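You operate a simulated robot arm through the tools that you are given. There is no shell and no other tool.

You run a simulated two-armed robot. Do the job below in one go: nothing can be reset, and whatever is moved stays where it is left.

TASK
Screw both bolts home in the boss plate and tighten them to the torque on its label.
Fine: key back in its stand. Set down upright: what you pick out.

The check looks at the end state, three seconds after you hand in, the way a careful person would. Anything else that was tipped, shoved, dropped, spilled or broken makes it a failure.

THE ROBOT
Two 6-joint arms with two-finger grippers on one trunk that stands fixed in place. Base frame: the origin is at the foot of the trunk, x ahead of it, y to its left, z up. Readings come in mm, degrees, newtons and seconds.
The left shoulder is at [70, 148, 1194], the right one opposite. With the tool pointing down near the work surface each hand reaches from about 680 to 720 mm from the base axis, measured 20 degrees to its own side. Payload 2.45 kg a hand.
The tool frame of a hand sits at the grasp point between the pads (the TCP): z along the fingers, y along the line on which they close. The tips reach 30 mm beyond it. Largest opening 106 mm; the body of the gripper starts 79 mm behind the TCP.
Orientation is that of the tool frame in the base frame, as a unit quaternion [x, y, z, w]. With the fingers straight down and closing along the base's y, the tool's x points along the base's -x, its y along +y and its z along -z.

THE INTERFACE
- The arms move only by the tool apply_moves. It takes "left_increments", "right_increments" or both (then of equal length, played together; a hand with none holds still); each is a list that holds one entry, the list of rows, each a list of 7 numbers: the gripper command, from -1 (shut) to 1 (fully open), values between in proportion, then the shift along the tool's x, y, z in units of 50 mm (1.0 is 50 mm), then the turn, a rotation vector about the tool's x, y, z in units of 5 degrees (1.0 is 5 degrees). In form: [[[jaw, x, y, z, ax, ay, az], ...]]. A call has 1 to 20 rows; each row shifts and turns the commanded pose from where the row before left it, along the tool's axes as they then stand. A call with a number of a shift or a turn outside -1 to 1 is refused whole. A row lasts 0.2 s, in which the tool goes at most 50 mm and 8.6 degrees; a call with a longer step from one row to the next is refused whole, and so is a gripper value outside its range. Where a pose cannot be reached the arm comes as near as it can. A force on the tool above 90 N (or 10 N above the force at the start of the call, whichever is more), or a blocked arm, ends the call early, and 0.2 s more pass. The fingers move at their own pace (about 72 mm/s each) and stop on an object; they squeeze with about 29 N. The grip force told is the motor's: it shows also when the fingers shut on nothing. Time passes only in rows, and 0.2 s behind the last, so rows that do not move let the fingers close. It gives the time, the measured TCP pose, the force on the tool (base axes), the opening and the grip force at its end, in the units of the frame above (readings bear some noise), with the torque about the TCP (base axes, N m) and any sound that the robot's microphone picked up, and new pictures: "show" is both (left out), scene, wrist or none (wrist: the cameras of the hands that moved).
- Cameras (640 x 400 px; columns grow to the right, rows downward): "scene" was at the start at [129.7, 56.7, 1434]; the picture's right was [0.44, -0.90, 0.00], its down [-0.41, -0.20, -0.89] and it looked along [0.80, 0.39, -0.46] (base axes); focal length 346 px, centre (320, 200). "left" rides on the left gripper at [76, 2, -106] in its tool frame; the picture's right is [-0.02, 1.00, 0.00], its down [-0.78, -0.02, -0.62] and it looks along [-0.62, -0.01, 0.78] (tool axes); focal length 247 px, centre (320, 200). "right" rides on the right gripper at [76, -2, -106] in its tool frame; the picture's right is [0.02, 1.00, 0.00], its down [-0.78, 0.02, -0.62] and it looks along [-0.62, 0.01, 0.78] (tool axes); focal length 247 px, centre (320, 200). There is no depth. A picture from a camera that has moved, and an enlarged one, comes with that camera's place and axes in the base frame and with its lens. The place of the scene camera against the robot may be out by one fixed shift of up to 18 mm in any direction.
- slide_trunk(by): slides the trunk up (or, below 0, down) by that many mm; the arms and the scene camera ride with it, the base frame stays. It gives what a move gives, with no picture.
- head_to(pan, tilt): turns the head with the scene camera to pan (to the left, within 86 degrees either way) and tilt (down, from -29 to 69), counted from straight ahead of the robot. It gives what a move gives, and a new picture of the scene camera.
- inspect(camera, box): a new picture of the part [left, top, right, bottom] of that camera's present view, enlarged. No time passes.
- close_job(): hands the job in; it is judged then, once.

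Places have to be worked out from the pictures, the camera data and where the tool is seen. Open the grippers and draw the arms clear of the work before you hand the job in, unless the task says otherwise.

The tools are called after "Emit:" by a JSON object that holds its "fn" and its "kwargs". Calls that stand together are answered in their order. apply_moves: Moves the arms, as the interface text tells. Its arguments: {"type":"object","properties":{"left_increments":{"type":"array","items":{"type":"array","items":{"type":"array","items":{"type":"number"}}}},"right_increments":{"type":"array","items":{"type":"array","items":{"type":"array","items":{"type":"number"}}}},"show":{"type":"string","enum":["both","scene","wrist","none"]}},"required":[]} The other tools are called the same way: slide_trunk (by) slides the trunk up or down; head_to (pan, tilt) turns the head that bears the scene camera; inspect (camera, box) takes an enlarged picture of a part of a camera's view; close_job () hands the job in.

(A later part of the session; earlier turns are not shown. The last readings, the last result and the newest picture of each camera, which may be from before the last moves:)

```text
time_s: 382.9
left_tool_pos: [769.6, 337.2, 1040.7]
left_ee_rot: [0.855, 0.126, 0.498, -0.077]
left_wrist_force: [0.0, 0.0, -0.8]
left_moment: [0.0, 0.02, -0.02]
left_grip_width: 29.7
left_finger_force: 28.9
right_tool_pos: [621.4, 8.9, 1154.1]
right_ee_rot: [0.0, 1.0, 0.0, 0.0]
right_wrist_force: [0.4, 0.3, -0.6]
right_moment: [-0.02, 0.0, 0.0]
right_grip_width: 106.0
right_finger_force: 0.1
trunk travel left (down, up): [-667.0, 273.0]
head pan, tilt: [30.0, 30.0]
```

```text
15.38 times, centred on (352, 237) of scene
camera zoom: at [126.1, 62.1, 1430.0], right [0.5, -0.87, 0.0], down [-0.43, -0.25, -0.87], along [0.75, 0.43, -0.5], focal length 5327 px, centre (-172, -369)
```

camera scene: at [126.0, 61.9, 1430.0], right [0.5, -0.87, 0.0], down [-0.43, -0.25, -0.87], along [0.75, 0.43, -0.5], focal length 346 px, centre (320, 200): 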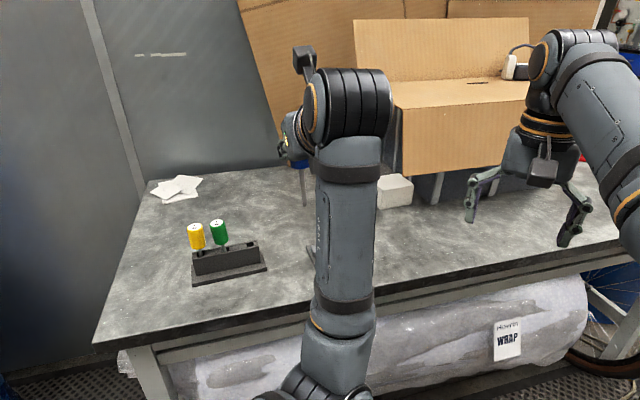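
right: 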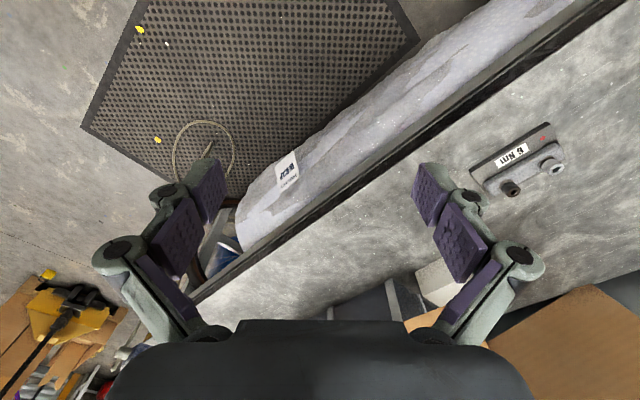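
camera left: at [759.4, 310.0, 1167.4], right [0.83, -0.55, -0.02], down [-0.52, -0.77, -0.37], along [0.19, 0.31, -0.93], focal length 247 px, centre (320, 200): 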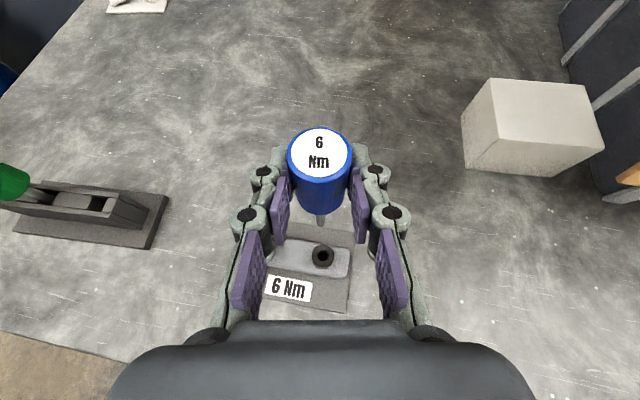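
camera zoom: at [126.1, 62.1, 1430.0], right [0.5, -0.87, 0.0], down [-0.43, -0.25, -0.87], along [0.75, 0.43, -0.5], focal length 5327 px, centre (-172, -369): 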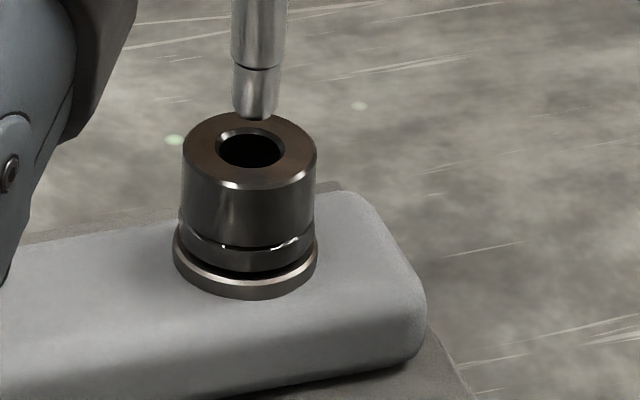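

Excellent: the dark bolt's released gap dropped from 34 to 27 px in these three clean strokes (≈1.4 mm in 120°, ~4 mm per turn) — so coaxial, low-force turning does drive it. It's nearly home (seat ≈25). One more stroke, reading torque in steps.

Emit:
{"fn": "apply_moves", "kwargs": {"left_increments": [[[-1, 0.0003, 0.0181, 0.0005, 0.866, 0, -0.5], [-1, 0.0003, 0.0181, 0.0005, 0.866, 0, -0.5], [-1, 0.0003, 0.0181, 0.0005, 0.866, 0, -0.5], [-1, 0.0003, 0.0181, 0.0005, 0.866, 0, -0.5], [-1, 0.0003, 0.0181, 0.0005, 0.866, 0, -0.5], [-1, 0.0003, 0.0181, 0.0005, 0.866, 0, -0.5], [-1, 0.0003, 0.0181, 0.0005, 0.866, 0, -0.5], [-1, 0.0003, 0.0181, 0.0005, 0.866, 0, -0.5], [-1, -0.0866, 0, 0.05, 0, 0, 0], [-1, -0.0866, 0, 0.05, 0, 0, 0], [-1, -0.0866, 0, 0.05, 0, 0, 0], [-1, -0.0866, 0, 0.05, 0, 0, 0], [-1, -0.0173, 0, 0.01, 0, 0, 0], [-1, 0, 0, 0, 0, 0, 0]]], "show": "none"}}

Emit:
{"fn": "apply_moves", "kwargs": {"left_increments": [[[-1, 0, -0.0181, 0.001, -0.866, 0, 0.5], [-1, 0, -0.0181, 0.001, -0.866, 0, 0.5], [-1, 0, -0.0181, 0.001, -0.866, 0, 0.5], [-1, 0, -0.0181, 0.001, -0.866, 0, 0.5]]], "show": "none"}}

Emit:
{"fn": "apply_moves", "kwargs": {"left_increments": [[[-1, 0, -0.0181, 0.001, -0.866, 0, 0.5], [-1, 0, -0.0181, 0.001, -0.866, 0, 0.5], [-1, 0, -0.0181, 0.001, -0.866, 0, 0.5], [-1, 0, -0.0181, 0.001, -0.866, 0, 0.5]]], "show": "none"}}

Emit:
{"fn": "inspect", "kwargs": {"camera": "scene", "box": [320, 222, 364, 254]}}

```text
time_s: 385.9
left_tool_pos: [772.8, 330.9, 1021.6]
left_ee_rot: [0.758, 0.412, 0.446, -0.24]
left_wrist_force: [1.6, -1.3, 6.0]
left_moment: [-0.12, -0.14, -0.05]
left_grip_width: 29.7
left_finger_force: 29.0
right_tool_pos: [620.0, 8.8, 1154.9]
right_ee_rot: [-0.001, 1.0, 0.0, -0.001]
right_wrist_force: [0.7, -0.4, 0.2]
right_moment: [-0.02, 0.07, 0.0]
right_grip_width: 106.0
right_finger_force: 0.0
trunk travel left (down, up): [-667.0, 273.0]
head pan, tilt: [30.0, 30.0]
```

```text
time_s: 386.9
left_tool_pos: [771.3, 333.8, 1020.6]
left_ee_rot: [0.818, 0.273, 0.48, -0.161]
left_wrist_force: [5.8, 0.1, 12.6]
left_moment: [0.06, -0.54, -0.02]
left_grip_width: 29.7
left_finger_force: 29.1
right_tool_pos: [620.1, 8.3, 1154.8]
right_ee_rot: [-0.001, 1.0, 0.0, 0.001]
right_wrist_force: [0.7, 0.4, 0.6]
right_moment: [0.01, 0.01, -0.02]
right_grip_width: 106.1
right_finger_force: 0.1
trunk travel left (down, up): [-667.0, 273.0]
head pan, tilt: [30.0, 30.0]
```

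```text
time_s: 387.9
left_tool_pos: [769.7, 338.5, 1021.3]
left_ee_rot: [0.854, 0.126, 0.499, -0.077]
left_wrist_force: [5.8, 2.3, 14.7]
left_moment: [-0.08, -0.62, 0.04]
left_grip_width: 30.0
left_finger_force: 28.5
right_tool_pos: [619.9, 9.0, 1155.2]
right_ee_rot: [0.0, 1.0, 0.0, 0.001]
right_wrist_force: [-0.1, 0.2, -0.1]
right_moment: [0.01, -0.02, 0.02]
right_grip_width: 105.7
right_finger_force: 0.2
trunk travel left (down, up): [-667.0, 273.0]
head pan, tilt: [30.0, 30.0]
```

```text
12.50 times, centred on (342, 238) of scene
camera zoom: at [123.8, 61.1, 1430.3], right [0.5, -0.87, 0.0], down [-0.43, -0.25, -0.87], along [0.75, 0.43, -0.5], focal length 4328 px, centre (45, -275)
```

zoom: 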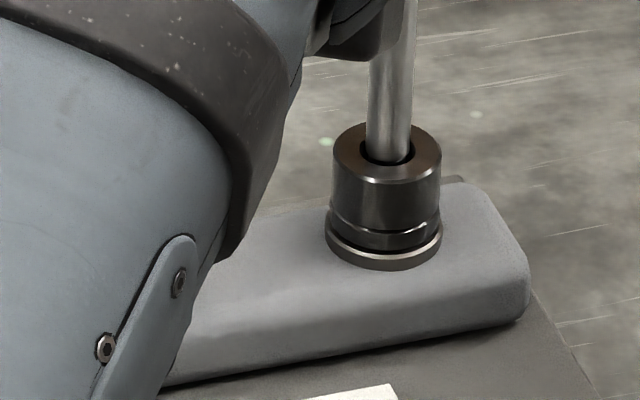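

Emit:
{"fn": "apply_moves", "kwargs": {"left_increments": [[[-1, 0.0866, 0, -0.05, 0, 0, 0], [-1, 0.0866, 0, -0.05, 0, 0, 0], [-1, 0.0866, 0, -0.05, 0, 0, 0], [-1, 0.0866, 0, -0.05, 0, 0, 0], [-1, 0, 0, 0, 0, 0, 0]]], "show": "none"}}

Emit:
{"fn": "inspect", "kwargs": {"camera": "scene", "box": [340, 224, 364, 250]}}

Emit:
{"fn": "inspect", "kwargs": {"camera": "left", "box": [240, 100, 400, 260]}}

```text
time_s: 389.1
left_tool_pos: [770.6, 338.1, 1038.6]
left_ee_rot: [0.855, 0.127, 0.498, -0.078]
left_wrist_force: [0.5, 0.1, -0.8]
left_moment: [0.02, 0.02, -0.01]
left_grip_width: 29.8
left_finger_force: 28.9
right_tool_pos: [621.5, 10.0, 1154.3]
right_ee_rot: [0.0, 1.0, 0.0, 0.0]
right_wrist_force: [0.0, 0.0, 0.1]
right_moment: [-0.02, -0.03, 0.01]
right_grip_width: 105.9
right_finger_force: 0.0
trunk travel left (down, up): [-667.0, 273.0]
head pan, tilt: [30.0, 30.0]
```

```text
15.38 times, centred on (352, 237) of scene
camera zoom: at [126.1, 62.0, 1430.0], right [0.5, -0.87, 0.0], down [-0.43, -0.25, -0.87], along [0.75, 0.43, -0.5], focal length 5327 px, centre (-172, -369)
```

zoom: 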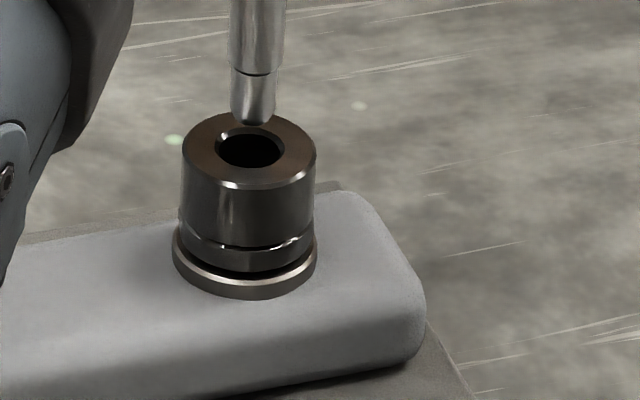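

```text
2.50 times, centred on (320, 180) of left
camera zoom: at [717.3, 320.3, 1156.0], right [0.28, -0.96, -0.03], down [-0.89, -0.25, -0.38], along [0.35, 0.13, -0.93], focal length 617 px, centre (320, 250)
```

zoom: 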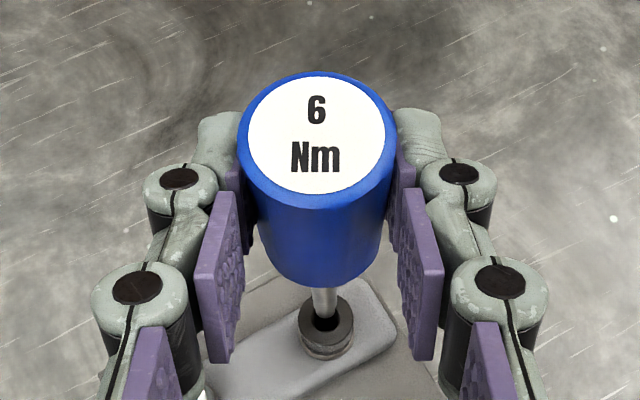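

Dark now reads 27 px released, same level as silver (≈28): both heads appear to have reached their seats, i.e. both bolts are run down. Now the torque. I first check what happens on a careful, centred insertion in dark: swing to 57°, check alignment.

Emit:
{"fn": "apply_moves", "kwargs": {"left_increments": [[[-1, 0.0003, 0.0181, 0.0005, 0.866, 0, -0.5], [-1, 0.0003, 0.0181, 0.0005, 0.866, 0, -0.5], [-1, 0.0003, 0.0181, 0.0005, 0.866, 0, -0.5], [-1, 0.0003, 0.0181, 0.0005, 0.866, 0, -0.5], [-1, 0.0003, 0.0181, 0.0005, 0.866, 0, -0.5], [-1, 0.0003, 0.0181, 0.0005, 0.866, 0, -0.5], [-1, 0.0003, 0.0181, 0.0005, 0.866, 0, -0.5], [-1, 0.0003, 0.0181, 0.0005, 0.866, 0, -0.5], [-1, 0, 0, 0, 0, 0, 0]]], "show": "none"}}

Emit:
{"fn": "inspect", "kwargs": {"camera": "left", "box": [300, 205, 340, 250]}}

Emit:
{"fn": "inspect", "kwargs": {"camera": "scene", "box": [344, 216, 364, 241]}}

```text
time_s: 391.1
left_tool_pos: [774.1, 332.2, 1039.2]
left_ee_rot: [0.758, 0.413, 0.444, -0.241]
left_wrist_force: [0.4, -0.6, -0.9]
left_moment: [-0.02, 0.01, 0.0]
left_grip_width: 29.7
left_finger_force: 28.8
right_tool_pos: [621.4, 9.4, 1155.0]
right_ee_rot: [0.0, 1.0, 0.0, 0.0]
right_wrist_force: [-0.2, -0.5, -0.1]
right_moment: [-0.01, 0.03, 0.0]
right_grip_width: 106.2
right_finger_force: 0.0
trunk travel left (down, up): [-667.0, 273.0]
head pan, tilt: [30.0, 30.0]
```

```text
8.89 times, centred on (320, 228) of left
camera zoom: at [744.6, 285.4, 1157.4], right [0.83, -0.55, -0.02], down [-0.52, -0.77, -0.38], along [0.2, 0.32, -0.93], focal length 2195 px, centre (320, -44)
```

zoom: 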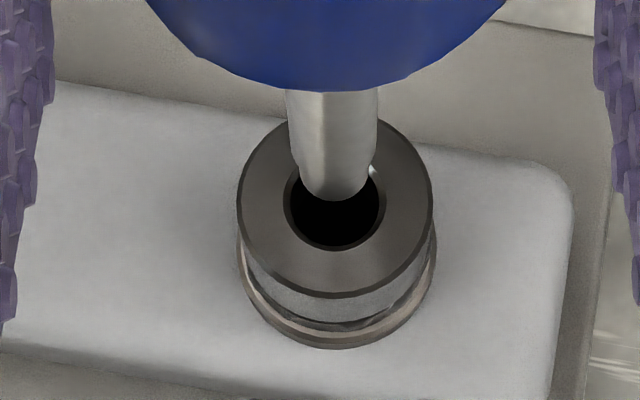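

```text
16.00 times, centred on (354, 228) of scene
camera zoom: at [126.0, 62.2, 1430.0], right [0.5, -0.87, 0.0], down [-0.43, -0.25, -0.87], along [0.75, 0.43, -0.5], focal length 5540 px, centre (-224, -256)
```

zoom: 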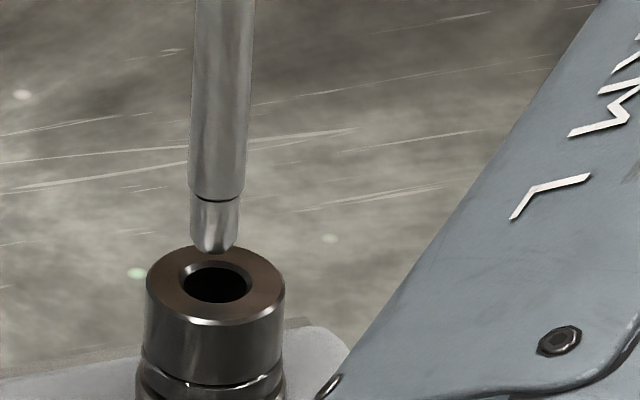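

Emit:
{"fn": "apply_moves", "kwargs": {"left_increments": [[[-1, -0.0866, 0, 0.05, 0, 0, 0], [-1, -0.0866, 0, 0.05, 0, 0, 0], [-1, -0.0519, 0, 0.03, 0, 0, 0], [-1, 0, 0, 0, 0, 0, 0]]], "show": "none"}}

Emit:
{"fn": "apply_moves", "kwargs": {"left_increments": [[[-1, -0.026, 0, 0.015, 0, 0, 0], [-1, 0, 0, 0, 0, 0, 0]]], "show": "none"}}

Emit:
{"fn": "apply_moves", "kwargs": {"left_increments": [[[-1, -0.026, 0, 0.015, 0, 0, 0], [-1, 0, 0, 0, 0, 0, 0]]], "show": "none"}}

Emit:
{"fn": "apply_moves", "kwargs": {"left_increments": [[[-1, -0.026, 0, 0.015, 0, 0, 0], [-1, 0, 0, 0, 0, 0, 0]]], "show": "none"}}

Emit:
{"fn": "inspect", "kwargs": {"camera": "left", "box": [300, 205, 340, 250]}}

Emit:
{"fn": "inspect", "kwargs": {"camera": "scene", "box": [344, 216, 364, 241]}}

```text
time_s: 392.1
left_tool_pos: [774.2, 331.0, 1026.7]
left_ee_rot: [0.758, 0.413, 0.443, -0.241]
left_wrist_force: [-0.7, -3.0, -0.6]
left_moment: [-0.45, 0.1, 0.05]
left_grip_width: 29.8
left_finger_force: 28.7
right_tool_pos: [622.6, 8.4, 1154.3]
right_ee_rot: [-0.001, 1.0, 0.0, 0.001]
right_wrist_force: [0.8, 1.1, -0.6]
right_moment: [0.02, 0.02, 0.0]
right_grip_width: 106.2
right_finger_force: 0.1
trunk travel left (down, up): [-667.0, 273.0]
head pan, tilt: [30.0, 30.0]
```

```text
time_s: 392.7
left_tool_pos: [774.4, 330.9, 1025.3]
left_ee_rot: [0.758, 0.413, 0.444, -0.241]
left_wrist_force: [-2.6, -4.0, -1.2]
left_moment: [-0.53, 0.27, 0.03]
left_grip_width: 29.5
left_finger_force: 28.9
right_tool_pos: [621.4, 9.3, 1154.0]
right_ee_rot: [0.0, 1.0, 0.0, 0.0]
right_wrist_force: [0.2, -0.3, 1.0]
right_moment: [0.02, -0.02, -0.01]
right_grip_width: 106.0
right_finger_force: 0.1
trunk travel left (down, up): [-667.0, 273.0]
head pan, tilt: [30.0, 30.0]
```

```text
time_s: 393.3
left_tool_pos: [775.1, 331.0, 1024.3]
left_ee_rot: [0.758, 0.412, 0.444, -0.241]
left_wrist_force: [-1.7, -4.6, -0.7]
left_moment: [-0.41, 0.16, 0.0]
left_grip_width: 29.5
left_finger_force: 29.0
right_tool_pos: [621.6, 9.4, 1154.5]
right_ee_rot: [0.001, 1.0, -0.001, 0.0]
right_wrist_force: [0.1, 0.5, -0.1]
right_moment: [0.0, -0.02, 0.01]
right_grip_width: 106.3
right_finger_force: 0.1
trunk travel left (down, up): [-667.0, 273.0]
head pan, tilt: [30.0, 30.0]
```

```text
time_s: 393.9
left_tool_pos: [773.7, 331.3, 1022.8]
left_ee_rot: [0.758, 0.412, 0.444, -0.24]
left_wrist_force: [0.5, -2.6, 0.6]
left_moment: [-0.29, -0.05, 0.02]
left_grip_width: 29.6
left_finger_force: 28.6
right_tool_pos: [621.0, 8.2, 1154.2]
right_ee_rot: [0.0, 1.0, 0.0, 0.0]
right_wrist_force: [0.4, 0.9, 0.6]
right_moment: [-0.01, 0.02, -0.01]
right_grip_width: 105.9
right_finger_force: 0.0
trunk travel left (down, up): [-667.0, 273.0]
head pan, tilt: [30.0, 30.0]
```

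```text
8.89 times, centred on (320, 228) of left
camera zoom: at [744.2, 285.1, 1140.0], right [0.83, -0.55, -0.02], down [-0.52, -0.77, -0.38], along [0.2, 0.33, -0.93], focal length 2195 px, centre (320, -44)
```

zoom: 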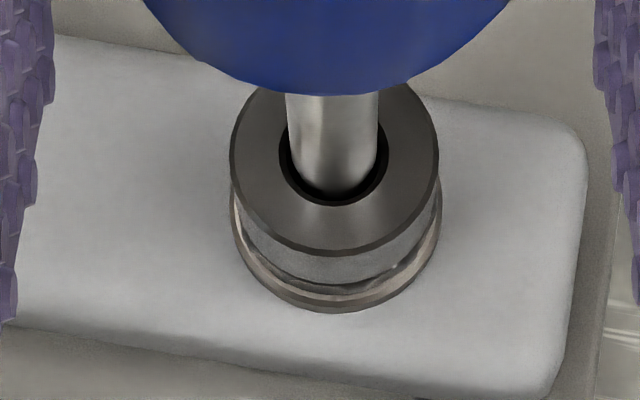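

```text
16.00 times, centred on (354, 228) of scene
camera zoom: at [125.6, 61.1, 1430.1], right [0.5, -0.87, 0.0], down [-0.43, -0.25, -0.87], along [0.75, 0.43, -0.5], focal length 5540 px, centre (-224, -256)
```

zoom: 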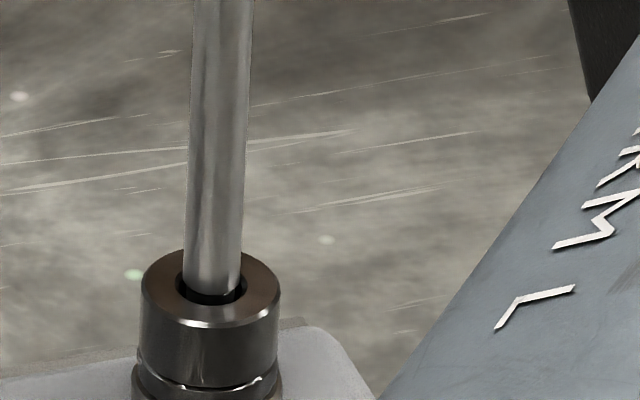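

Inserted with small forces. Now turn clockwise in 10° pieces and watch Mz — a seated, engaged bolt should show rising torque.

Emit:
{"fn": "apply_moves", "kwargs": {"left_increments": [[[-1, 0, -0.0181, 0.001, -0.866, 0, 0.5], [-1, 0, -0.0181, 0.001, -0.866, 0, 0.5]]], "show": "none"}}

Emit:
{"fn": "apply_moves", "kwargs": {"left_increments": [[[-1, 0, -0.0181, 0.001, -0.866, 0, 0.5], [-1, 0, -0.0181, 0.001, -0.866, 0, 0.5]]], "show": "none"}}

Emit:
{"fn": "apply_moves", "kwargs": {"left_increments": [[[-1, 0, -0.0181, 0.001, -0.866, 0, 0.5], [-1, 0, -0.0181, 0.001, -0.866, 0, 0.5]]], "show": "none"}}

Emit:
{"fn": "apply_moves", "kwargs": {"left_increments": [[[-1, 0, -0.0181, 0.001, -0.866, 0, 0.5], [-1, 0, -0.0181, 0.001, -0.866, 0, 0.5]]], "show": "none"}}

Emit:
{"fn": "inspect", "kwargs": {"camera": "scene", "box": [310, 215, 374, 260]}}

```text
time_s: 394.5
left_tool_pos: [773.3, 333.8, 1022.3]
left_ee_rot: [0.792, 0.344, 0.464, -0.201]
left_wrist_force: [0.2, -2.3, 3.7]
left_moment: [-0.17, -0.19, 0.02]
left_grip_width: 29.6
left_finger_force: 28.7
right_tool_pos: [621.0, 8.9, 1154.6]
right_ee_rot: [0.0, 1.0, 0.0, 0.0]
right_wrist_force: [-1.0, 0.2, 0.0]
right_moment: [-0.02, -0.02, -0.02]
right_grip_width: 106.0
right_finger_force: 0.2
trunk travel left (down, up): [-667.0, 273.0]
head pan, tilt: [30.0, 30.0]
```

```text
time_s: 395.1
left_tool_pos: [771.7, 333.5, 1023.9]
left_ee_rot: [0.819, 0.273, 0.479, -0.161]
left_wrist_force: [-0.8, -1.0, 4.2]
left_moment: [-0.14, -0.21, 0.04]
left_grip_width: 29.7
left_finger_force: 28.2
right_tool_pos: [622.1, 8.4, 1155.2]
right_ee_rot: [0.001, 1.0, 0.0, 0.0]
right_wrist_force: [0.3, 0.2, 0.0]
right_moment: [-0.03, 0.01, -0.01]
right_grip_width: 105.8
right_finger_force: 0.1
trunk travel left (down, up): [-667.0, 273.0]
head pan, tilt: [30.0, 30.0]
```

```text
time_s: 395.7
left_tool_pos: [769.2, 336.1, 1021.6]
left_ee_rot: [0.839, 0.201, 0.491, -0.121]
left_wrist_force: [2.8, 0.2, 5.7]
left_moment: [0.02, -0.49, 0.07]
left_grip_width: 29.9
left_finger_force: 29.3
right_tool_pos: [620.3, 9.7, 1154.8]
right_ee_rot: [-0.001, 1.0, 0.0, -0.001]
right_wrist_force: [0.8, -0.3, 0.5]
right_moment: [-0.03, 0.01, 0.02]
right_grip_width: 106.0
right_finger_force: 0.1
trunk travel left (down, up): [-667.0, 273.0]
head pan, tilt: [30.0, 30.0]
```

```text
time_s: 396.3
left_tool_pos: [769.1, 338.8, 1022.4]
left_ee_rot: [0.854, 0.125, 0.499, -0.077]
left_wrist_force: [2.1, 0.8, 5.4]
left_moment: [-0.12, -0.66, 0.08]
left_grip_width: 30.0
left_finger_force: 28.9
right_tool_pos: [620.5, 9.2, 1155.8]
right_ee_rot: [0.0, 1.0, 0.0, 0.0]
right_wrist_force: [-0.1, -0.4, -0.4]
right_moment: [0.01, -0.02, 0.01]
right_grip_width: 105.8
right_finger_force: 0.0
trunk travel left (down, up): [-667.0, 273.0]
head pan, tilt: [30.0, 30.0]
```

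```text
8.89 times, centred on (342, 238) of scene
camera zoom: at [124.7, 61.6, 1430.2], right [0.5, -0.87, 0.0], down [-0.43, -0.25, -0.87], along [0.75, 0.43, -0.5], focal length 3078 px, centre (124, -133)
```

zoom: 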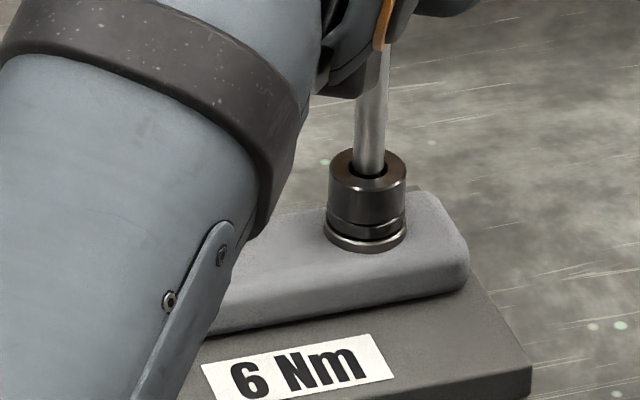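

Still only ~0.08 N·m on CW turning. To learn whether the key really drives the bolt, I do a discriminating test: turn it counter-clockwise 40° twice (inserted) and see whether the dark bolt rises.

Emit:
{"fn": "apply_moves", "kwargs": {"left_increments": [[[-1, 0.004, 0.0181, 0, 0.866, 0, -0.5], [-1, 0.004, 0.0181, 0, 0.866, 0, -0.5], [-1, 0.004, 0.0181, 0, 0.866, 0, -0.5], [-1, 0.004, 0.0181, 0, 0.866, 0, -0.5], [-1, 0.002, 0.0181, 0, 0.866, 0, -0.5], [-1, 0.002, 0.0181, 0, 0.866, 0, -0.5], [-1, 0.002, 0.0181, 0, 0.866, 0, -0.5], [-1, 0.002, 0.0181, 0, 0.866, 0, -0.5]]], "show": "none"}}

Emit:
{"fn": "apply_moves", "kwargs": {"left_increments": [[[-1, 0.0866, 0, -0.05, 0, 0, 0], [-1, 0.0866, 0, -0.05, 0, 0, 0], [-1, 0.0866, 0, -0.05, 0, 0, 0], [-1, 0, -0.0181, 0.001, -0.866, 0, 0.5], [-1, 0, -0.0181, 0.001, -0.866, 0, 0.5], [-1, 0, -0.0181, 0.001, -0.866, 0, 0.5], [-1, 0, -0.0181, 0.001, -0.866, 0, 0.5], [-1, 0, -0.0181, 0.001, -0.866, 0, 0.5], [-1, 0, -0.0181, 0.001, -0.866, 0, 0.5], [-1, 0, -0.0181, 0.001, -0.866, 0, 0.5], [-1, 0, -0.0181, 0.001, -0.866, 0, 0.5], [-1, -0.0866, 0, 0.05, 0, 0, 0], [-1, -0.0866, 0, 0.05, 0, 0, 0], [-1, -0.0866, 0, 0.05, 0, 0, 0], [-1, 0, 0, 0, 0, 0, 0]]], "show": "none"}}

Emit:
{"fn": "apply_moves", "kwargs": {"left_increments": [[[-1, 0.002, 0.0181, 0, 0.866, 0, -0.5], [-1, 0.002, 0.0181, 0, 0.866, 0, -0.5], [-1, 0.002, 0.0181, 0, 0.866, 0, -0.5], [-1, 0.002, 0.0181, 0, 0.866, 0, -0.5], [-1, 0.002, 0.0181, 0, 0.866, 0, -0.5], [-1, 0.002, 0.0181, 0, 0.866, 0, -0.5], [-1, 0.002, 0.0181, 0, 0.866, 0, -0.5], [-1, 0.002, 0.0181, 0, 0.866, 0, -0.5]]], "show": "none"}}

Emit:
{"fn": "apply_moves", "kwargs": {"left_increments": [[[-1, 0.0866, 0, -0.05, 0, 0, 0], [-1, 0.0866, 0, -0.05, 0, 0, 0], [-1, 0.0866, 0, -0.05, 0, 0, 0], [-1, 0.0866, 0, -0.05, 0, 0, 0], [-1, 0, -0.0181, 0.001, -0.866, 0, 0.5], [-1, 0, -0.0181, 0.001, -0.866, 0, 0.5], [-1, 0, -0.0181, 0.001, -0.866, 0, 0.5], [-1, 0, -0.0181, 0.001, -0.866, 0, 0.5], [-1, 0, -0.0181, 0.001, -0.866, 0, 0.5], [-1, 0, -0.0181, 0.001, -0.866, 0, 0.5], [-1, 0, -0.0181, 0.001, -0.866, 0, 0.5], [-1, 0, -0.0181, 0.001, -0.866, 0, 0.5], [-1, 0, 0, 0, 0, 0, 0]]], "show": "none"}}

Emit:
{"fn": "inspect", "kwargs": {"camera": "scene", "box": [340, 224, 364, 250]}}

```text
time_s: 398.1
left_tool_pos: [774.1, 331.8, 1023.5]
left_ee_rot: [0.758, 0.413, 0.445, -0.241]
left_wrist_force: [0.6, -3.0, 2.6]
left_moment: [-0.15, -0.05, -0.04]
left_grip_width: 29.8
left_finger_force: 29.3
right_tool_pos: [623.8, 8.2, 1154.6]
right_ee_rot: [0.0, 1.0, 0.0, 0.0]
right_wrist_force: [1.1, -0.3, -0.8]
right_moment: [-0.02, -0.01, -0.01]
right_grip_width: 106.0
right_finger_force: 0.0
trunk travel left (down, up): [-667.0, 273.0]
head pan, tilt: [30.0, 30.0]
```

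```text
time_s: 401.3
left_tool_pos: [769.6, 338.3, 1022.6]
left_ee_rot: [0.854, 0.126, 0.5, -0.077]
left_wrist_force: [-3.5, 0.0, 2.8]
left_moment: [-0.18, 0.04, 0.01]
left_grip_width: 30.1
left_finger_force: 28.9
right_tool_pos: [619.5, 9.3, 1156.1]
right_ee_rot: [0.0, 1.0, 0.001, 0.001]
right_wrist_force: [-0.7, 0.2, 0.2]
right_moment: [0.02, 0.0, -0.01]
right_grip_width: 106.0
right_finger_force: 0.0
trunk travel left (down, up): [-667.0, 273.0]
head pan, tilt: [30.0, 30.0]
```

```text
time_s: 403.1
left_tool_pos: [773.9, 331.8, 1022.5]
left_ee_rot: [0.758, 0.413, 0.444, -0.241]
left_wrist_force: [0.9, -1.5, 3.5]
left_moment: [0.15, -0.23, -0.1]
left_grip_width: 29.9
left_finger_force: 29.6
right_tool_pos: [620.6, 8.9, 1154.9]
right_ee_rot: [0.001, 1.0, 0.0, 0.0]
right_wrist_force: [0.1, -0.9, -0.2]
right_moment: [-0.02, -0.01, 0.01]
right_grip_width: 106.1
right_finger_force: 0.1
trunk travel left (down, up): [-667.0, 273.0]
head pan, tilt: [30.0, 30.0]
```

```text
time_s: 405.9
left_tool_pos: [770.1, 337.5, 1041.7]
left_ee_rot: [0.855, 0.126, 0.497, -0.076]
left_wrist_force: [0.2, -0.5, -0.8]
left_moment: [-0.01, 0.0, 0.03]
left_grip_width: 29.8
left_finger_force: 29.1
right_tool_pos: [622.7, 9.4, 1156.1]
right_ee_rot: [-0.001, 1.0, -0.001, -0.001]
right_wrist_force: [-0.3, 0.1, -0.4]
right_moment: [-0.01, 0.01, -0.03]
right_grip_width: 106.0
right_finger_force: 0.1
trunk travel left (down, up): [-667.0, 273.0]
head pan, tilt: [30.0, 30.0]
```

```text
15.38 times, centred on (352, 237) of scene
camera zoom: at [126.3, 61.6, 1430.0], right [0.5, -0.87, 0.0], down [-0.43, -0.25, -0.87], along [0.75, 0.43, -0.5], focal length 5327 px, centre (-172, -369)
```

zoom: 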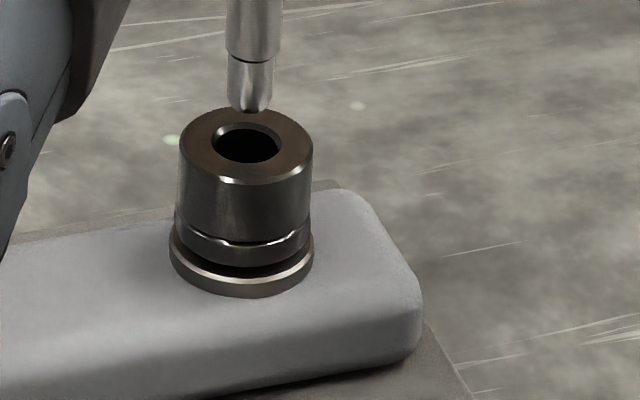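

Now that is informative: 80° CCW raised the dark bolt ~1 mm (27→32 px), so the key does drive it (lead ≈4.5 mm/turn), in both directions. It slips when the bit leans on the bore wall (side force). I'll centre it by force: insert at 57° and null the side force before turning.

Emit:
{"fn": "apply_moves", "kwargs": {"left_increments": [[[-1, 0.0003, 0.0181, 0.0005, 0.866, 0, -0.5], [-1, 0.0003, 0.0181, 0.0005, 0.866, 0, -0.5], [-1, 0.0003, 0.0181, 0.0005, 0.866, 0, -0.5], [-1, 0.0003, 0.0181, 0.0005, 0.866, 0, -0.5], [-1, 0.0003, 0.0181, 0.0005, 0.866, 0, -0.5], [-1, 0.0003, 0.0181, 0.0005, 0.866, 0, -0.5], [-1, 0.0003, 0.0181, 0.0005, 0.866, 0, -0.5], [-1, 0.0003, 0.0181, 0.0005, 0.866, 0, -0.5], [-1, -0.005, 0, -0.0087, 0, 0, 0], [-1, -0.0866, 0, 0.05, 0, 0, 0], [-1, -0.0866, 0, 0.05, 0, 0, 0], [-1, -0.0866, 0, 0.05, 0, 0, 0], [-1, -0.0346, 0, 0.02, 0, 0, 0], [-1, 0, 0, 0, 0, 0, 0], [-1, 0, 0, 0, 0, 0, 0]]], "show": "none"}}

Emit:
{"fn": "apply_moves", "kwargs": {"left_increments": [[[-1, 0, 0, 0, 0, 0, 0]]], "show": "none"}}

```text
time_s: 409.1
left_tool_pos: [775.4, 332.6, 1024.8]
left_ee_rot: [0.758, 0.413, 0.443, -0.241]
left_wrist_force: [-2.7, -1.3, -1.4]
left_moment: [0.13, -0.13, 0.03]
left_grip_width: 29.8
left_finger_force: 29.1
right_tool_pos: [620.6, 7.7, 1154.5]
right_ee_rot: [0.0, 1.0, 0.0, 0.001]
right_wrist_force: [-0.4, -0.4, 0.0]
right_moment: [0.01, -0.02, 0.0]
right_grip_width: 105.9
right_finger_force: 0.1
trunk travel left (down, up): [-667.0, 273.0]
head pan, tilt: [30.0, 30.0]
```

```text
time_s: 409.5
left_tool_pos: [774.4, 331.1, 1025.3]
left_ee_rot: [0.759, 0.413, 0.443, -0.24]
left_wrist_force: [-2.3, -2.4, -0.9]
left_moment: [0.0, -0.06, 0.0]
left_grip_width: 29.8
left_finger_force: 29.2
right_tool_pos: [620.1, 9.4, 1154.6]
right_ee_rot: [0.0, 1.0, 0.0, 0.0]
right_wrist_force: [-0.7, 0.1, 0.0]
right_moment: [0.01, -0.01, 0.0]
right_grip_width: 106.2
right_finger_force: 0.2
trunk travel left (down, up): [-667.0, 273.0]
head pan, tilt: [30.0, 30.0]
```

Key insight: because I always re-insert over the same 40–55° window, a drive feature that engages only once per (half) turn would never be reached once the bolt is seated. Better to ratchet: leave the key in the bolt, open, swing the hand back around the handle and re-grip, so the key keeps turning. I seat it, turn 40° and then carefully open the fingers a little.

Emit:
{"fn": "apply_moves", "kwargs": {"left_increments": [[[-1, -0.026, 0, 0.015, 0, 0, 0], [-1, -0.0173, 0, 0.01, 0, 0, 0], [-1, 0, 0, 0, 0, 0, 0], [-1, 0, -0.0181, 0.001, -0.866, 0, 0.5], [-1, 0, -0.0181, 0.001, -0.866, 0, 0.5], [-1, 0, -0.0181, 0.001, -0.866, 0, 0.5], [-1, 0, -0.0181, 0.001, -0.866, 0, 0.5], [-1, 0, -0.0181, 0.001, -0.866, 0, 0.5], [-1, 0, -0.0181, 0.001, -0.866, 0, 0.5], [-1, 0, -0.0181, 0.001, -0.866, 0, 0.5], [-1, 0, -0.0181, 0.001, -0.866, 0, 0.5], [-1, 0, 0, 0, 0, 0, 0]]], "show": "none"}}

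Emit:
{"fn": "apply_moves", "kwargs": {"left_increments": [[[-0.34, 0, 0, 0, 0, 0, 0], [-0.34, 0, 0, 0, 0, 0, 0], [-0.34, 0, 0, 0, 0, 0, 0]]]}}

Emit:
{"fn": "inspect", "kwargs": {"camera": "scene", "box": [320, 180, 384, 256]}}

```text
time_s: 412.1
left_tool_pos: [770.2, 338.7, 1023.9]
left_ee_rot: [0.854, 0.125, 0.499, -0.077]
left_wrist_force: [-3.9, -2.3, 4.5]
left_moment: [-0.18, -0.37, -0.07]
left_grip_width: 29.9
left_finger_force: 28.9
right_tool_pos: [620.7, 8.4, 1155.8]
right_ee_rot: [0.001, 1.0, 0.0, 0.001]
right_wrist_force: [-0.1, 0.3, 0.9]
right_moment: [0.0, -0.01, -0.02]
right_grip_width: 106.0
right_finger_force: 0.1
trunk travel left (down, up): [-667.0, 273.0]
head pan, tilt: [30.0, 30.0]
```

```text
time_s: 412.9
left_tool_pos: [770.1, 339.2, 1021.2]
left_ee_rot: [0.854, 0.126, 0.498, -0.076]
left_wrist_force: [-0.2, 0.2, -0.2]
left_moment: [0.0, 0.03, -0.02]
left_grip_width: 35.1
left_finger_force: 0.0
right_tool_pos: [622.6, 8.9, 1154.3]
right_ee_rot: [0.0, 1.0, 0.0, 0.0]
right_wrist_force: [0.4, 0.2, -0.1]
right_moment: [-0.05, 0.03, 0.01]
right_grip_width: 106.3
right_finger_force: 0.2
trunk travel left (down, up): [-667.0, 273.0]
head pan, tilt: [30.0, 30.0]
camera scene: at [126.4, 62.2, 1429.9], right [0.5, -0.87, 0.0], down [-0.43, -0.25, -0.87], along [0.75, 0.43, -0.5], focal length 346 px, centre (320, 200)
camera left: at [718.4, 321.5, 1139.5], right [0.28, -0.96, -0.03], down [-0.89, -0.25, -0.38], along [0.35, 0.13, -0.93], focal length 247 px, centre (320, 200)
```

scene: 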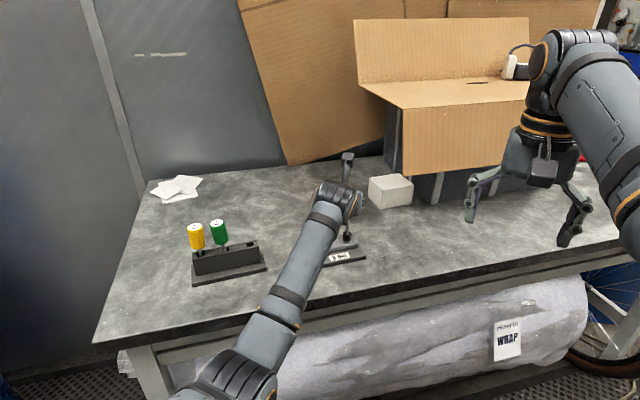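
left: 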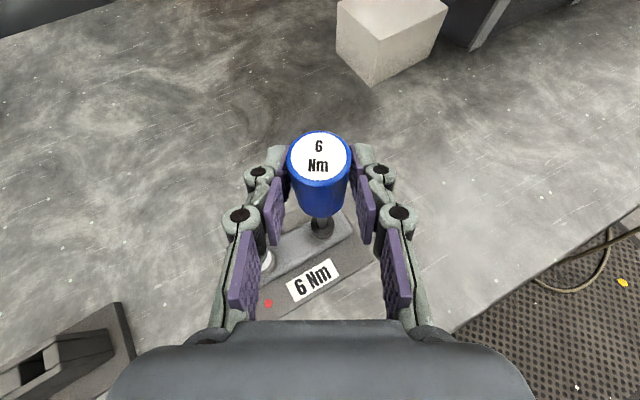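

```text
5.26 times, centred on (352, 218) of scene
camera zoom: at [126.4, 62.2, 1429.9], right [0.5, -0.87, 0.0], down [-0.43, -0.25, -0.87], along [0.75, 0.43, -0.5], focal length 1822 px, centre (152, 105)
```

zoom: 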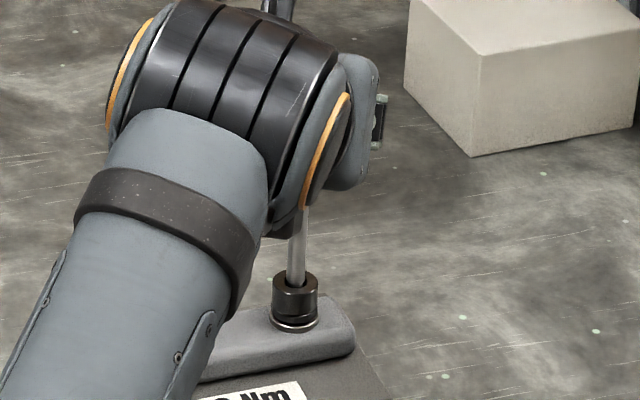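

The key stands by itself in the bolt with the fingers open. I open to 44 mm, swing the hand back 40° around the handle and look.

Emit:
{"fn": "apply_moves", "kwargs": {"left_increments": [[[-0.17, 0, 0, 0, 0, 0, 0], [-0.17, 0, 0, 0, 0, 0, 0], [-0.17, 0.0003, 0.0181, 0.0005, 0.866, 0, -0.5], [-0.17, 0.0003, 0.0181, 0.0005, 0.866, 0, -0.5], [-0.17, 0.0003, 0.0181, 0.0005, 0.866, 0, -0.5], [-0.17, 0.0003, 0.0181, 0.0005, 0.866, 0, -0.5], [-0.17, 0.0003, 0.0181, 0.0005, 0.866, 0, -0.5], [-0.17, 0.0003, 0.0181, 0.0005, 0.866, 0, -0.5], [-0.17, 0.0003, 0.0181, 0.0005, 0.866, 0, -0.5], [-0.17, 0.0003, 0.0181, 0.0005, 0.866, 0, -0.5], [-0.17, 0, 0, 0, 0, 0, 0]]]}}

Emit:
{"fn": "inspect", "kwargs": {"camera": "left", "box": [220, 100, 420, 270]}}

Emit:
{"fn": "inspect", "kwargs": {"camera": "scene", "box": [330, 170, 380, 245]}}

```text
time_s: 415.3
left_tool_pos: [774.3, 333.2, 1021.3]
left_ee_rot: [0.758, 0.413, 0.444, -0.241]
left_wrist_force: [-0.6, 0.1, -0.6]
left_moment: [0.02, -0.01, -0.01]
left_grip_width: 44.0
left_finger_force: 0.1
right_tool_pos: [621.5, 8.8, 1154.8]
right_ee_rot: [0.0, 1.0, 0.0, 0.0]
right_wrist_force: [0.0, -0.1, 0.3]
right_moment: [-0.02, 0.0, 0.01]
right_grip_width: 106.1
right_finger_force: 0.0
trunk travel left (down, up): [-667.0, 273.0]
head pan, tilt: [30.0, 30.0]
camera scene: at [125.8, 62.1, 1430.0], right [0.5, -0.87, 0.0], down [-0.43, -0.25, -0.87], along [0.75, 0.43, -0.5], focal length 346 px, centre (320, 200)
camera left: at [744.9, 286.2, 1139.7], right [0.83, -0.55, -0.02], down [-0.52, -0.77, -0.38], along [0.2, 0.32, -0.93], focal length 247 px, centre (320, 200)
```

scene: 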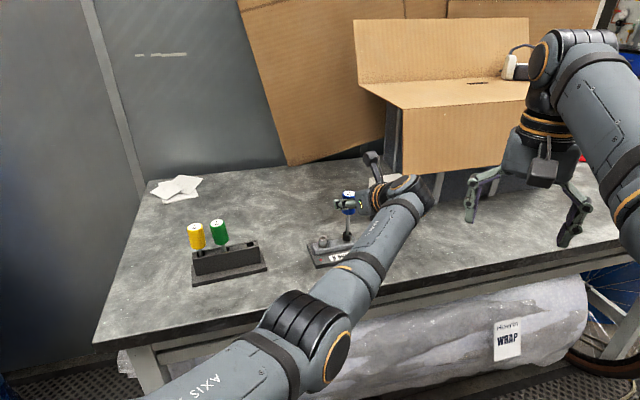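
left: 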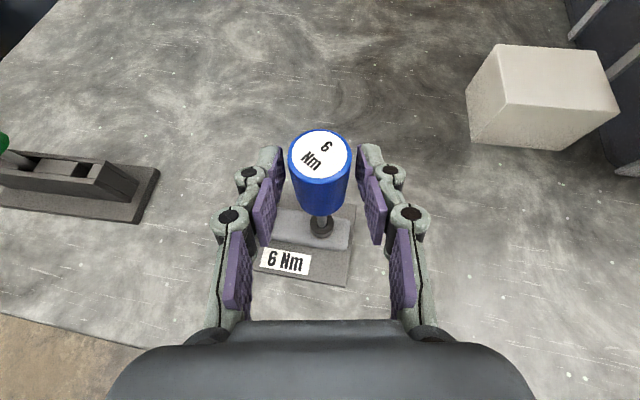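

```text
2.35 times, centred on (320, 185) of left
camera zoom: at [744.9, 286.2, 1139.7], right [0.83, -0.55, -0.02], down [-0.52, -0.77, -0.38], along [0.2, 0.32, -0.93], focal length 581 px, centre (320, 235)
```

zoom: 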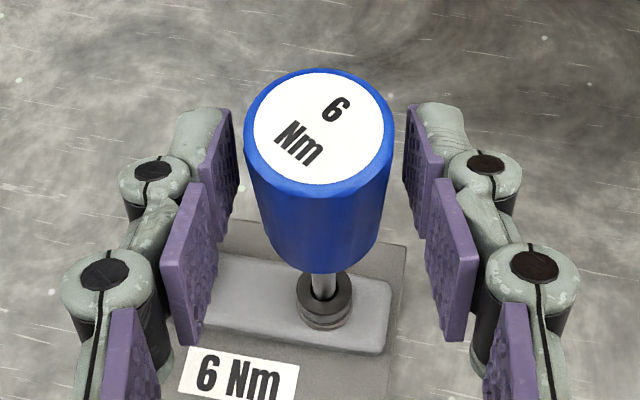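

```text
5.33 times, centred on (355, 208) of scene
camera zoom: at [125.8, 62.1, 1430.0], right [0.5, -0.87, 0.0], down [-0.43, -0.25, -0.87], along [0.75, 0.43, -0.5], focal length 1847 px, centre (133, 160)
```

zoom: 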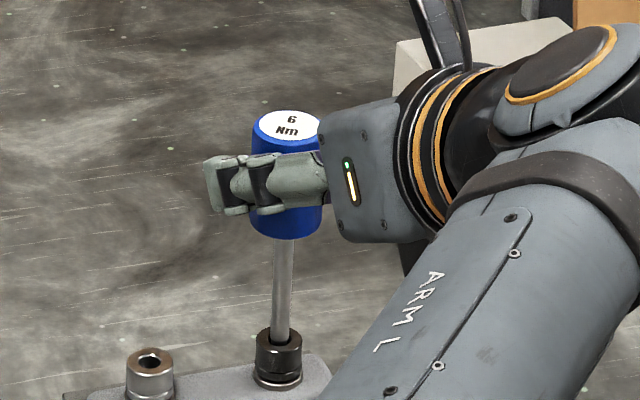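

The ratchet works: the key stands upright in the bolt while the hand is back at 57° (label shows the 40° offset). Now close, turn 40°, read; open, swing back; repeat.

Emit:
{"fn": "apply_moves", "kwargs": {"left_increments": [[[-1, 0, 0, 0, 0, 0, 0], [-1, 0, 0, 0, 0, 0, 0], [-1, 0, 0, 0, 0, 0, 0], [-1, -0.002, -0.0181, 0.002, -0.866, 0, 0.5], [-1, -0.002, -0.0181, 0.002, -0.866, 0, 0.5], [-1, -0.002, -0.0181, 0.002, -0.866, 0, 0.5], [-1, -0.002, -0.0181, 0.002, -0.866, 0, 0.5], [-1, -0.002, -0.0181, 0.002, -0.866, 0, 0.5], [-1, -0.002, -0.0181, 0.002, -0.866, 0, 0.5], [-1, -0.002, -0.0181, 0.002, -0.866, 0, 0.5], [-1, -0.002, -0.0181, 0.002, -0.866, 0, 0.5]]], "show": "none"}}

Emit:
{"fn": "apply_moves", "kwargs": {"left_increments": [[[-0.17, 0, 0, 0, 0, 0, 0], [-0.17, 0, 0, 0, 0, 0, 0], [-0.17, 0.0003, 0.0181, 0.0005, 0.866, 0, -0.5], [-0.17, 0.0003, 0.0181, 0.0005, 0.866, 0, -0.5], [-0.17, 0.0003, 0.0181, 0.0005, 0.866, 0, -0.5], [-0.17, 0.0003, 0.0181, 0.0005, 0.866, 0, -0.5], [-0.17, 0.0003, 0.0181, 0.0005, 0.866, 0, -0.5], [-0.17, 0.0003, 0.0181, 0.0005, 0.866, 0, -0.5], [-0.17, 0.0003, 0.0181, 0.0005, 0.866, 0, -0.5], [-0.17, 0.0003, 0.0181, 0.0005, 0.866, 0, -0.5], [-0.17, 0, 0, 0, 0, 0, 0]]], "show": "none"}}

Emit:
{"fn": "inspect", "kwargs": {"camera": "left", "box": [220, 100, 420, 270]}}

Emit:
{"fn": "inspect", "kwargs": {"camera": "scene", "box": [320, 215, 370, 255]}}

```text
time_s: 417.7
left_tool_pos: [769.5, 337.4, 1022.1]
left_ee_rot: [0.854, 0.126, 0.499, -0.077]
left_wrist_force: [-4.2, 3.5, 1.6]
left_moment: [0.0, 0.01, 0.12]
left_grip_width: 29.7
left_finger_force: 28.5
right_tool_pos: [620.6, 9.4, 1154.6]
right_ee_rot: [0.0, 1.0, 0.0, 0.0]
right_wrist_force: [-0.5, 0.0, 0.9]
right_moment: [0.01, 0.0, 0.01]
right_grip_width: 106.0
right_finger_force: 0.1
trunk travel left (down, up): [-667.0, 273.0]
head pan, tilt: [30.0, 30.0]
```

```text
time_s: 420.1
left_tool_pos: [775.2, 332.2, 1021.2]
left_ee_rot: [0.758, 0.413, 0.444, -0.24]
left_wrist_force: [-0.1, 0.3, -0.2]
left_moment: [0.02, 0.03, 0.02]
left_grip_width: 44.0
left_finger_force: 0.0
right_tool_pos: [621.0, 9.8, 1153.8]
right_ee_rot: [0.001, 1.0, 0.001, -0.001]
right_wrist_force: [-1.1, 0.0, 0.2]
right_moment: [0.01, -0.04, 0.01]
right_grip_width: 105.9
right_finger_force: 0.0
trunk travel left (down, up): [-667.0, 273.0]
head pan, tilt: [30.0, 30.0]
```

```text
2.35 times, centred on (320, 185) of left
camera zoom: at [745.1, 286.3, 1138.5], right [0.83, -0.55, -0.02], down [-0.52, -0.77, -0.38], along [0.2, 0.32, -0.93], focal length 581 px, centre (320, 235)
```

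zoom: 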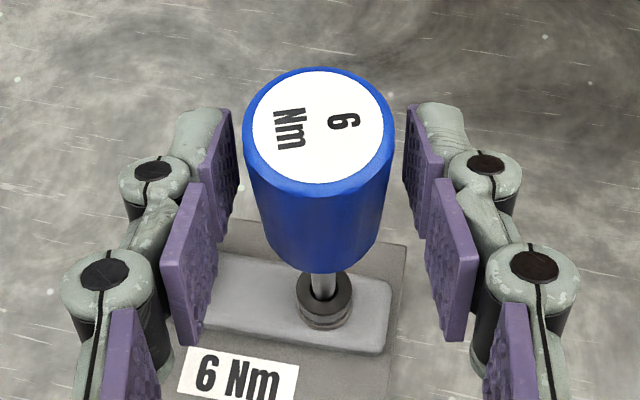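

```text
10.00 times, centred on (345, 235) of scene
camera zoom: at [125.8, 62.1, 1430.0], right [0.5, -0.87, 0.0], down [-0.43, -0.25, -0.87], along [0.75, 0.43, -0.5], focal length 3463 px, centre (70, -150)
```

zoom: 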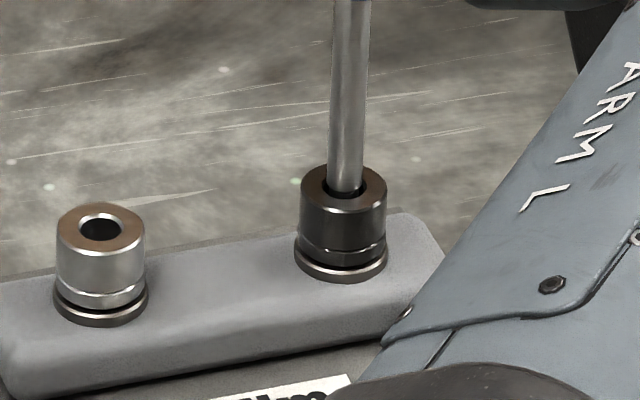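

Working well. I chain three more ratchet strokes on the dark bolt and watch the torque.

Emit:
{"fn": "apply_moves", "kwargs": {"left_increments": [[[-1, 0, 0, 0, 0, 0, 0], [-1, 0, 0, 0, 0, 0, 0], [-1, 0, 0, 0, 0, 0, 0], [-1, -0.001, -0.0181, 0.001, -0.866, 0, 0.5], [-1, -0.001, -0.0181, 0.001, -0.866, 0, 0.5], [-1, -0.001, -0.0181, 0.001, -0.866, 0, 0.5], [-1, -0.001, -0.0181, 0.001, -0.866, 0, 0.5], [-1, -0.001, -0.0181, 0.001, -0.866, 0, 0.5], [-1, -0.001, -0.0181, 0.001, -0.866, 0, 0.5], [-1, -0.001, -0.0181, 0.001, -0.866, 0, 0.5], [-1, -0.001, -0.0181, 0.001, -0.866, 0, 0.5]]], "show": "none"}}

Emit:
{"fn": "apply_moves", "kwargs": {"left_increments": [[[-0.17, 0, 0, 0, 0, 0, 0], [-0.17, 0, 0, 0, 0, 0, 0], [-0.17, 0.0003, 0.0181, 0.0005, 0.866, 0, -0.5], [-0.17, 0.0003, 0.0181, 0.0005, 0.866, 0, -0.5], [-0.17, 0.0003, 0.0181, 0.0005, 0.866, 0, -0.5], [-0.17, 0.0003, 0.0181, 0.0005, 0.866, 0, -0.5], [-0.17, 0.0003, 0.0181, 0.0005, 0.866, 0, -0.5], [-0.17, 0.0003, 0.0181, 0.0005, 0.866, 0, -0.5], [-0.17, 0.0003, 0.0181, 0.0005, 0.866, 0, -0.5], [-0.17, 0.0003, 0.0181, 0.0005, 0.866, 0, -0.5], [-0.17, 0, 0, 0, 0, 0, 0]]], "show": "none"}}

Emit:
{"fn": "apply_moves", "kwargs": {"left_increments": [[[-1, 0, 0, 0, 0, 0, 0], [-1, 0, 0, 0, 0, 0, 0], [-1, 0, 0, 0, 0, 0, 0], [-1, -0.001, -0.0181, 0.001, -0.866, 0, 0.5], [-1, -0.001, -0.0181, 0.001, -0.866, 0, 0.5], [-1, -0.001, -0.0181, 0.001, -0.866, 0, 0.5], [-1, -0.001, -0.0181, 0.001, -0.866, 0, 0.5], [-1, -0.001, -0.0181, 0.001, -0.866, 0, 0.5], [-1, -0.001, -0.0181, 0.001, -0.866, 0, 0.5], [-1, -0.001, -0.0181, 0.001, -0.866, 0, 0.5], [-1, -0.001, -0.0181, 0.001, -0.866, 0, 0.5]]], "show": "none"}}

Emit:
{"fn": "apply_moves", "kwargs": {"left_increments": [[[-0.17, 0, 0, 0, 0, 0, 0], [-0.17, 0, 0, 0, 0, 0, 0], [-0.17, 0.0003, 0.0181, 0.0005, 0.866, 0, -0.5], [-0.17, 0.0003, 0.0181, 0.0005, 0.866, 0, -0.5], [-0.17, 0.0003, 0.0181, 0.0005, 0.866, 0, -0.5], [-0.17, 0.0003, 0.0181, 0.0005, 0.866, 0, -0.5], [-0.17, 0.0003, 0.0181, 0.0005, 0.866, 0, -0.5], [-0.17, 0.0003, 0.0181, 0.0005, 0.866, 0, -0.5], [-0.17, 0.0003, 0.0181, 0.0005, 0.866, 0, -0.5], [-0.17, 0.0003, 0.0181, 0.0005, 0.866, 0, -0.5], [-0.17, 0, 0, 0, 0, 0, 0]]], "show": "none"}}

Emit:
{"fn": "inspect", "kwargs": {"camera": "left", "box": [220, 100, 420, 270]}}

Emit:
{"fn": "inspect", "kwargs": {"camera": "scene", "box": [320, 215, 370, 255]}}

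```text
time_s: 422.5
left_tool_pos: [769.1, 339.0, 1021.5]
left_ee_rot: [0.854, 0.127, 0.499, -0.078]
left_wrist_force: [2.4, 6.7, 5.7]
left_moment: [0.21, -0.39, 0.09]
left_grip_width: 29.7
left_finger_force: 29.3
right_tool_pos: [621.2, 10.7, 1154.4]
right_ee_rot: [0.0, 1.0, -0.001, 0.0]
right_wrist_force: [-0.8, -0.5, -0.1]
right_moment: [0.01, 0.02, 0.02]
right_grip_width: 106.2
right_finger_force: 0.2
trunk travel left (down, up): [-667.0, 273.0]
head pan, tilt: [30.0, 30.0]
```

```text
time_s: 424.9
left_tool_pos: [773.7, 332.0, 1019.5]
left_ee_rot: [0.758, 0.413, 0.444, -0.241]
left_wrist_force: [-0.7, -0.4, -0.4]
left_moment: [-0.03, -0.01, 0.03]
left_grip_width: 44.2
left_finger_force: 0.1
right_tool_pos: [621.2, 8.0, 1155.8]
right_ee_rot: [0.0, 1.0, -0.001, 0.001]
right_wrist_force: [1.4, 0.7, -0.4]
right_moment: [-0.01, -0.01, -0.03]
right_grip_width: 106.1
right_finger_force: 0.1
trunk travel left (down, up): [-667.0, 273.0]
head pan, tilt: [30.0, 30.0]
```

```text
time_s: 427.3
left_tool_pos: [769.4, 338.7, 1019.0]
left_ee_rot: [0.854, 0.126, 0.498, -0.077]
left_wrist_force: [0.6, 4.7, 4.0]
left_moment: [0.07, -0.3, 0.07]
left_grip_width: 29.5
left_finger_force: 29.1
right_tool_pos: [620.9, 9.9, 1155.5]
right_ee_rot: [0.001, 1.0, 0.0, 0.001]
right_wrist_force: [0.3, 0.1, -0.5]
right_moment: [-0.04, -0.03, 0.01]
right_grip_width: 106.1
right_finger_force: 0.2
trunk travel left (down, up): [-667.0, 273.0]
head pan, tilt: [30.0, 30.0]
```

```text
time_s: 429.7
left_tool_pos: [775.3, 331.3, 1019.3]
left_ee_rot: [0.757, 0.414, 0.443, -0.242]
left_wrist_force: [0.7, -0.1, -0.5]
left_moment: [0.03, 0.01, -0.01]
left_grip_width: 44.2
left_finger_force: 0.0
right_tool_pos: [621.5, 9.7, 1153.9]
right_ee_rot: [0.0, 1.0, 0.0, 0.0]
right_wrist_force: [0.2, -0.6, 0.0]
right_moment: [0.0, 0.01, 0.03]
right_grip_width: 106.1
right_finger_force: 0.1
trunk travel left (down, up): [-667.0, 273.0]
head pan, tilt: [30.0, 30.0]
```

```text
2.35 times, centred on (320, 185) of left
camera zoom: at [744.4, 285.7, 1136.7], right [0.83, -0.55, -0.02], down [-0.52, -0.77, -0.38], along [0.2, 0.32, -0.93], focal length 581 px, centre (320, 235)
```

zoom: 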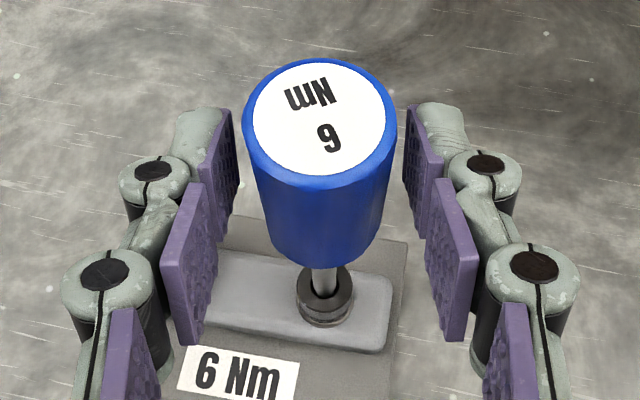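

```text
10.00 times, centred on (345, 235) of scene
camera zoom: at [125.8, 62.2, 1430.0], right [0.5, -0.87, 0.0], down [-0.43, -0.25, -0.87], along [0.75, 0.43, -0.5], focal length 3463 px, centre (70, -150)
```

zoom: 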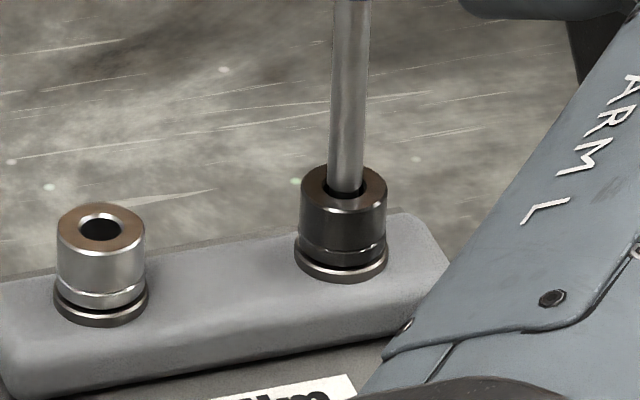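

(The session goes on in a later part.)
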